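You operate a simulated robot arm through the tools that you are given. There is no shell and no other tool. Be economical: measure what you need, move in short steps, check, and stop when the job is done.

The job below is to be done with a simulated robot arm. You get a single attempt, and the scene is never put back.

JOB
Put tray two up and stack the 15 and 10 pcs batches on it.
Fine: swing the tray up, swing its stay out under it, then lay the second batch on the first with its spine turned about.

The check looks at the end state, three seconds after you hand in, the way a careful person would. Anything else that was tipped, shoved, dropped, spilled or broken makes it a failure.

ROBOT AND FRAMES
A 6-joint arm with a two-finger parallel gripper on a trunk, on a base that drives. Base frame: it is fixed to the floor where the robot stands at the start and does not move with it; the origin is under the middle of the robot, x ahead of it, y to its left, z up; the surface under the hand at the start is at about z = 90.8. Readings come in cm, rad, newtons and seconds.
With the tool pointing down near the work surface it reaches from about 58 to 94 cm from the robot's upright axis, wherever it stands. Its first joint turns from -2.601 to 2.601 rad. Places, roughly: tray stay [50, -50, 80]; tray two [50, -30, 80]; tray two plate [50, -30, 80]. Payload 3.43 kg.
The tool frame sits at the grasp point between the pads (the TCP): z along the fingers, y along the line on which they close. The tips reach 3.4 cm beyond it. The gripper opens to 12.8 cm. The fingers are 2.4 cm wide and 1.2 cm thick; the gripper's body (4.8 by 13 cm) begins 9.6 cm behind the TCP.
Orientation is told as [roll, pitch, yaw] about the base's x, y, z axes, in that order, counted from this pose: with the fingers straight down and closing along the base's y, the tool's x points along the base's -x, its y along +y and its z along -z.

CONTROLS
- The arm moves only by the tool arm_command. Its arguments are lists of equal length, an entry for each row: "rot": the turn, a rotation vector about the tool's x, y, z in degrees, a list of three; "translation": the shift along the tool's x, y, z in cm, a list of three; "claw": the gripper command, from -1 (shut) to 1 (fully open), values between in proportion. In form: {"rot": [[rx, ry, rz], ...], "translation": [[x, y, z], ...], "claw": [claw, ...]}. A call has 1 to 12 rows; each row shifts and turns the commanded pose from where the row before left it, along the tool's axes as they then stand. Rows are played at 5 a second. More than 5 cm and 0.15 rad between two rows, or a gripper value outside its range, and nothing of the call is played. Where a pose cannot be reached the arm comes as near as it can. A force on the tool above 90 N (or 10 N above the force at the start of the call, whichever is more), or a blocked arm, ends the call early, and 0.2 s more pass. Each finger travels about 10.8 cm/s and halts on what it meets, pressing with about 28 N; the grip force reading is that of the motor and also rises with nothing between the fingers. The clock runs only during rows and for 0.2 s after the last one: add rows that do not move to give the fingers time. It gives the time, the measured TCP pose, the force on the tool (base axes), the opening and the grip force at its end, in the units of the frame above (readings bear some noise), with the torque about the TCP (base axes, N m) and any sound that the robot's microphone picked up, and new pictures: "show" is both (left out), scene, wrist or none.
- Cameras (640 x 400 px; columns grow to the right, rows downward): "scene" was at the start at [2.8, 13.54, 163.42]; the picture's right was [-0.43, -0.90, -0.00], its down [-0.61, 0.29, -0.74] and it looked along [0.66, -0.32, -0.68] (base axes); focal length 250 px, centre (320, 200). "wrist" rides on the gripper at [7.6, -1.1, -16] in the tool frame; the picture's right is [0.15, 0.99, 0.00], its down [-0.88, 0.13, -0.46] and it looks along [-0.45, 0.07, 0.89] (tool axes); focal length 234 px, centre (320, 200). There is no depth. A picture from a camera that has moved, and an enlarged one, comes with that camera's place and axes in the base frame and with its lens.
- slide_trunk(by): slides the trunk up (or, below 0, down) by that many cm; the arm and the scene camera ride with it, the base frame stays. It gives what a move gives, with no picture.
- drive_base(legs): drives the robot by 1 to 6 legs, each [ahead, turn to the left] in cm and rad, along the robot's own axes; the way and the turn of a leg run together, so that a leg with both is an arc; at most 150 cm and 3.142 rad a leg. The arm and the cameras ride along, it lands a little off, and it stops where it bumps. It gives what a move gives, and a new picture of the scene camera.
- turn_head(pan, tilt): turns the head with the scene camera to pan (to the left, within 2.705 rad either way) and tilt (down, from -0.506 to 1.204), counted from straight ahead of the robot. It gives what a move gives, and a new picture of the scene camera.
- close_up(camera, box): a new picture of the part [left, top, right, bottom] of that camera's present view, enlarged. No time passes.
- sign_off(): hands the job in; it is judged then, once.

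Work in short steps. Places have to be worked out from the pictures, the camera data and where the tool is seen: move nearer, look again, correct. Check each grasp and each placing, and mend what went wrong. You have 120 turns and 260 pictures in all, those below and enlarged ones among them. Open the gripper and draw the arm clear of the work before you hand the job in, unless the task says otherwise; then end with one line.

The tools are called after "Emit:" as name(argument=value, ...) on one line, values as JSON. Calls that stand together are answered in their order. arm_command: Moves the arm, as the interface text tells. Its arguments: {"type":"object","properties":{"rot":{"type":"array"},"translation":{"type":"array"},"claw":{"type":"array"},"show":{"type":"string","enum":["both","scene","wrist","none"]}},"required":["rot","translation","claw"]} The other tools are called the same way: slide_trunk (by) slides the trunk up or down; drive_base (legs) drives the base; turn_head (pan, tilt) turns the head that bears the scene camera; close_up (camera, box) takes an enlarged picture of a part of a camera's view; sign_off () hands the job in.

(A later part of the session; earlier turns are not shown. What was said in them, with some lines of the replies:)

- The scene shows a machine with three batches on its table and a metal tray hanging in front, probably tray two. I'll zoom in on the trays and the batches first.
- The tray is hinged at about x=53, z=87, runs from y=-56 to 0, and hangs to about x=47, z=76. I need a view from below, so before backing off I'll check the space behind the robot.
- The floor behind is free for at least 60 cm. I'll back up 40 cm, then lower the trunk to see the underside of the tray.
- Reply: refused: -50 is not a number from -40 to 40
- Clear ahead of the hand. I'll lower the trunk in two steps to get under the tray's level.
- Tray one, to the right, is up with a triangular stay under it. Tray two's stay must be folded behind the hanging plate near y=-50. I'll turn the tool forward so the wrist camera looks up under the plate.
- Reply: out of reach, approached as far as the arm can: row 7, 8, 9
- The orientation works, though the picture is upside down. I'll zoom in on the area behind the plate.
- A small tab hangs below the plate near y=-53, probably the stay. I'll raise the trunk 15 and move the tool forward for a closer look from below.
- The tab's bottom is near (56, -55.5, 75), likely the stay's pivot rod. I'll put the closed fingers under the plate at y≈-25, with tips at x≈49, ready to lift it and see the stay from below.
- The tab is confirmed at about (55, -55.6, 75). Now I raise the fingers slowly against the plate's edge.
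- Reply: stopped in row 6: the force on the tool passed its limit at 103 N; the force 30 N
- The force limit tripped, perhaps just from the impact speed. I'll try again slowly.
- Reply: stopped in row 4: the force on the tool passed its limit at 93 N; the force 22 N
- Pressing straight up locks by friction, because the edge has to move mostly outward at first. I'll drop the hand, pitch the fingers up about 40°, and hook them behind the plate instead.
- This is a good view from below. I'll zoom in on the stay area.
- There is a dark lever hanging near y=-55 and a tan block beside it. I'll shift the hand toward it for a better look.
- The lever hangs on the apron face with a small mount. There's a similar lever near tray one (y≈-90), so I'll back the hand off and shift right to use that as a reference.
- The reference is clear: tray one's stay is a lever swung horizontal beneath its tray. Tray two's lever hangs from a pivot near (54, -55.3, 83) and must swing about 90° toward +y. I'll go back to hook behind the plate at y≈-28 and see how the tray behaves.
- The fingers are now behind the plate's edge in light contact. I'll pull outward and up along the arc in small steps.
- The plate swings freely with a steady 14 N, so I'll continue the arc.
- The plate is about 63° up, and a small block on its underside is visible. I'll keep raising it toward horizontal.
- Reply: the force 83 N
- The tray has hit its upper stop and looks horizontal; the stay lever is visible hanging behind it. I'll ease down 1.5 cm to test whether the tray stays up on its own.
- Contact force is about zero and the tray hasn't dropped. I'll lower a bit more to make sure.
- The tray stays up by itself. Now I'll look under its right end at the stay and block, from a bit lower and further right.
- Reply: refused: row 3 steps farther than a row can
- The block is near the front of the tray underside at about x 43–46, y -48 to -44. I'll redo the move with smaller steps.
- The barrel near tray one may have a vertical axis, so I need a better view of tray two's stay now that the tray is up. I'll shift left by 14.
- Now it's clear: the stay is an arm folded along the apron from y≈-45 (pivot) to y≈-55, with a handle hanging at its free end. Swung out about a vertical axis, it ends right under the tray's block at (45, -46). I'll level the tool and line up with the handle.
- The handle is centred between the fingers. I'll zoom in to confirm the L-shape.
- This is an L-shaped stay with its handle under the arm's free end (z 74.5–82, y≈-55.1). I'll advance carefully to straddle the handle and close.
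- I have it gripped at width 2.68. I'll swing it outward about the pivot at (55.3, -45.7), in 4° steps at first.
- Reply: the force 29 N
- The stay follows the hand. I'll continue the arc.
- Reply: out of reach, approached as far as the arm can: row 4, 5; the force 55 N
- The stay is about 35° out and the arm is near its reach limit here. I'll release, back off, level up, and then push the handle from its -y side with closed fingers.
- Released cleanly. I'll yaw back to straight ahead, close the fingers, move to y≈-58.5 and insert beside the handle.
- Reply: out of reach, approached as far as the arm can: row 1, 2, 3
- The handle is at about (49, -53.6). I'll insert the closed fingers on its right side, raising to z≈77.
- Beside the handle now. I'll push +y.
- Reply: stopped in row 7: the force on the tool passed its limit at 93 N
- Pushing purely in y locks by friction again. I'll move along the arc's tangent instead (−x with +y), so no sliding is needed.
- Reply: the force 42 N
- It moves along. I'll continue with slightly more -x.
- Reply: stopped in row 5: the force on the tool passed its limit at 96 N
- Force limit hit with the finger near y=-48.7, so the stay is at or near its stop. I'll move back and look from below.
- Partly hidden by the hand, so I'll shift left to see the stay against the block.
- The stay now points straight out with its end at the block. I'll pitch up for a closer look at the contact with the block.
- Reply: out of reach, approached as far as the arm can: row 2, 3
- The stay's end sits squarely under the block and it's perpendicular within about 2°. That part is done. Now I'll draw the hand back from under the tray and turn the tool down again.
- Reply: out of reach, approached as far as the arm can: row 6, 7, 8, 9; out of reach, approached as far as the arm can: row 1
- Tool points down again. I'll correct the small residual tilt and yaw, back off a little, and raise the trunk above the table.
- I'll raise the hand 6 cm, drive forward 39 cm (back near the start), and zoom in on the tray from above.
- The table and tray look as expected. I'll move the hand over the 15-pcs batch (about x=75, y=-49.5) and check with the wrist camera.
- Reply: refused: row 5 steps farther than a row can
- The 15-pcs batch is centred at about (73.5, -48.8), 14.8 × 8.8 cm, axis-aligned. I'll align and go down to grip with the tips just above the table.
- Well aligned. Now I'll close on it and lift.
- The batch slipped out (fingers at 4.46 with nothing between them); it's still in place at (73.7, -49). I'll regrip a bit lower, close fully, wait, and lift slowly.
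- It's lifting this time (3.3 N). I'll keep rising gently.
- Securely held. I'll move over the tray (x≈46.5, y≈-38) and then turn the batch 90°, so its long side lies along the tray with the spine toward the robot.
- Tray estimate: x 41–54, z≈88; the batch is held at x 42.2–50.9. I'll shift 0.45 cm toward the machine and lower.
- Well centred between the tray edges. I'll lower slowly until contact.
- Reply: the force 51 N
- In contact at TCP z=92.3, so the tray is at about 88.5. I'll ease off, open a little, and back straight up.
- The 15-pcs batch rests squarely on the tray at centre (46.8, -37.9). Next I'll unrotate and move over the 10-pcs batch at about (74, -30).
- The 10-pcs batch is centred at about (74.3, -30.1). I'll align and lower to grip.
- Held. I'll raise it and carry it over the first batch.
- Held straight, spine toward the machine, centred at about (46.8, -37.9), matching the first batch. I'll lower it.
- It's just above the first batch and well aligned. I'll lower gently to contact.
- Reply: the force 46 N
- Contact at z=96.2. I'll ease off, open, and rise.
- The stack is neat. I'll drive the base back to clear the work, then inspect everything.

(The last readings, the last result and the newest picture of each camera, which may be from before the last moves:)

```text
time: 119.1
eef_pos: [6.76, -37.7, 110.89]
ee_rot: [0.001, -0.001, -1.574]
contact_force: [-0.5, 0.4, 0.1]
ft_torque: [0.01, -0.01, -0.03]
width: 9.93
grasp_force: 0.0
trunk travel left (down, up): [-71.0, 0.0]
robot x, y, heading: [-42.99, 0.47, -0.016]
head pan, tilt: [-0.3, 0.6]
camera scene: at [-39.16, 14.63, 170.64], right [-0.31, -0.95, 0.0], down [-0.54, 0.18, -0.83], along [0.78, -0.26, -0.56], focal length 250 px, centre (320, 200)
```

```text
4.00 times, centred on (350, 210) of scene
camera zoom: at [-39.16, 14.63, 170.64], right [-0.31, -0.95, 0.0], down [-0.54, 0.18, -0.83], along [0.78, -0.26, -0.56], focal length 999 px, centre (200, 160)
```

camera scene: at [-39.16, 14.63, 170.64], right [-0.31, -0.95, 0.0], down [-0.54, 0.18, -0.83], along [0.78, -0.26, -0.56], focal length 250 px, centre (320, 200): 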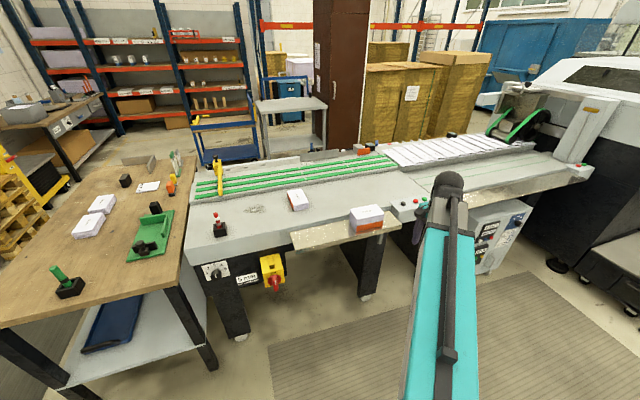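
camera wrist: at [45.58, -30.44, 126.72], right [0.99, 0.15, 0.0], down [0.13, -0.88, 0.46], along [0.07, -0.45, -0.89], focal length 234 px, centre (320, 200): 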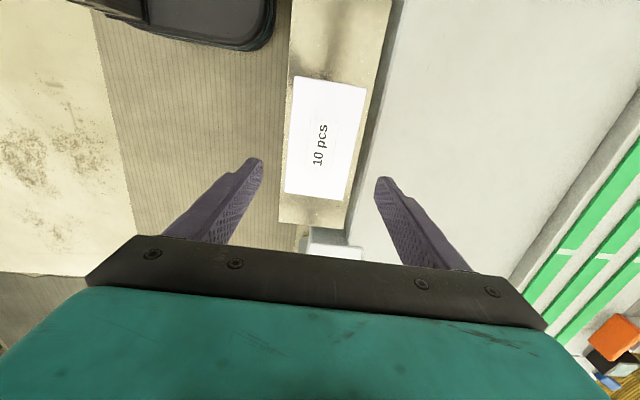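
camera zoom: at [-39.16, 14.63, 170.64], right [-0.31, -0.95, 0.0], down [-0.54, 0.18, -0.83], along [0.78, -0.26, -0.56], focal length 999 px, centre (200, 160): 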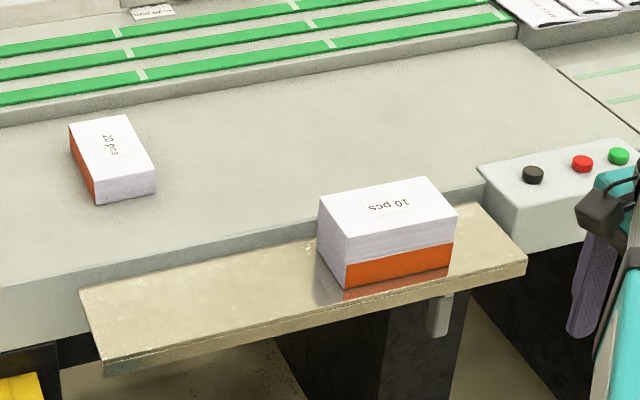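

The tray is up and level, and the stay's handle shows swung out beneath it. The 15-pcs batch lies spine outward with the 10-pcs batch squarely on it, spine turned inward; the 20-pcs batch is untouched. The gripper is open and clear, so I'm handing in.

Emit:
sign_off()

```text
The job is handed in.
```

Tray two is up on its swung-out stay, with the 15 pcs batch on it and the 10 pcs batch stacked on top, spine turned about. The job is handed in.
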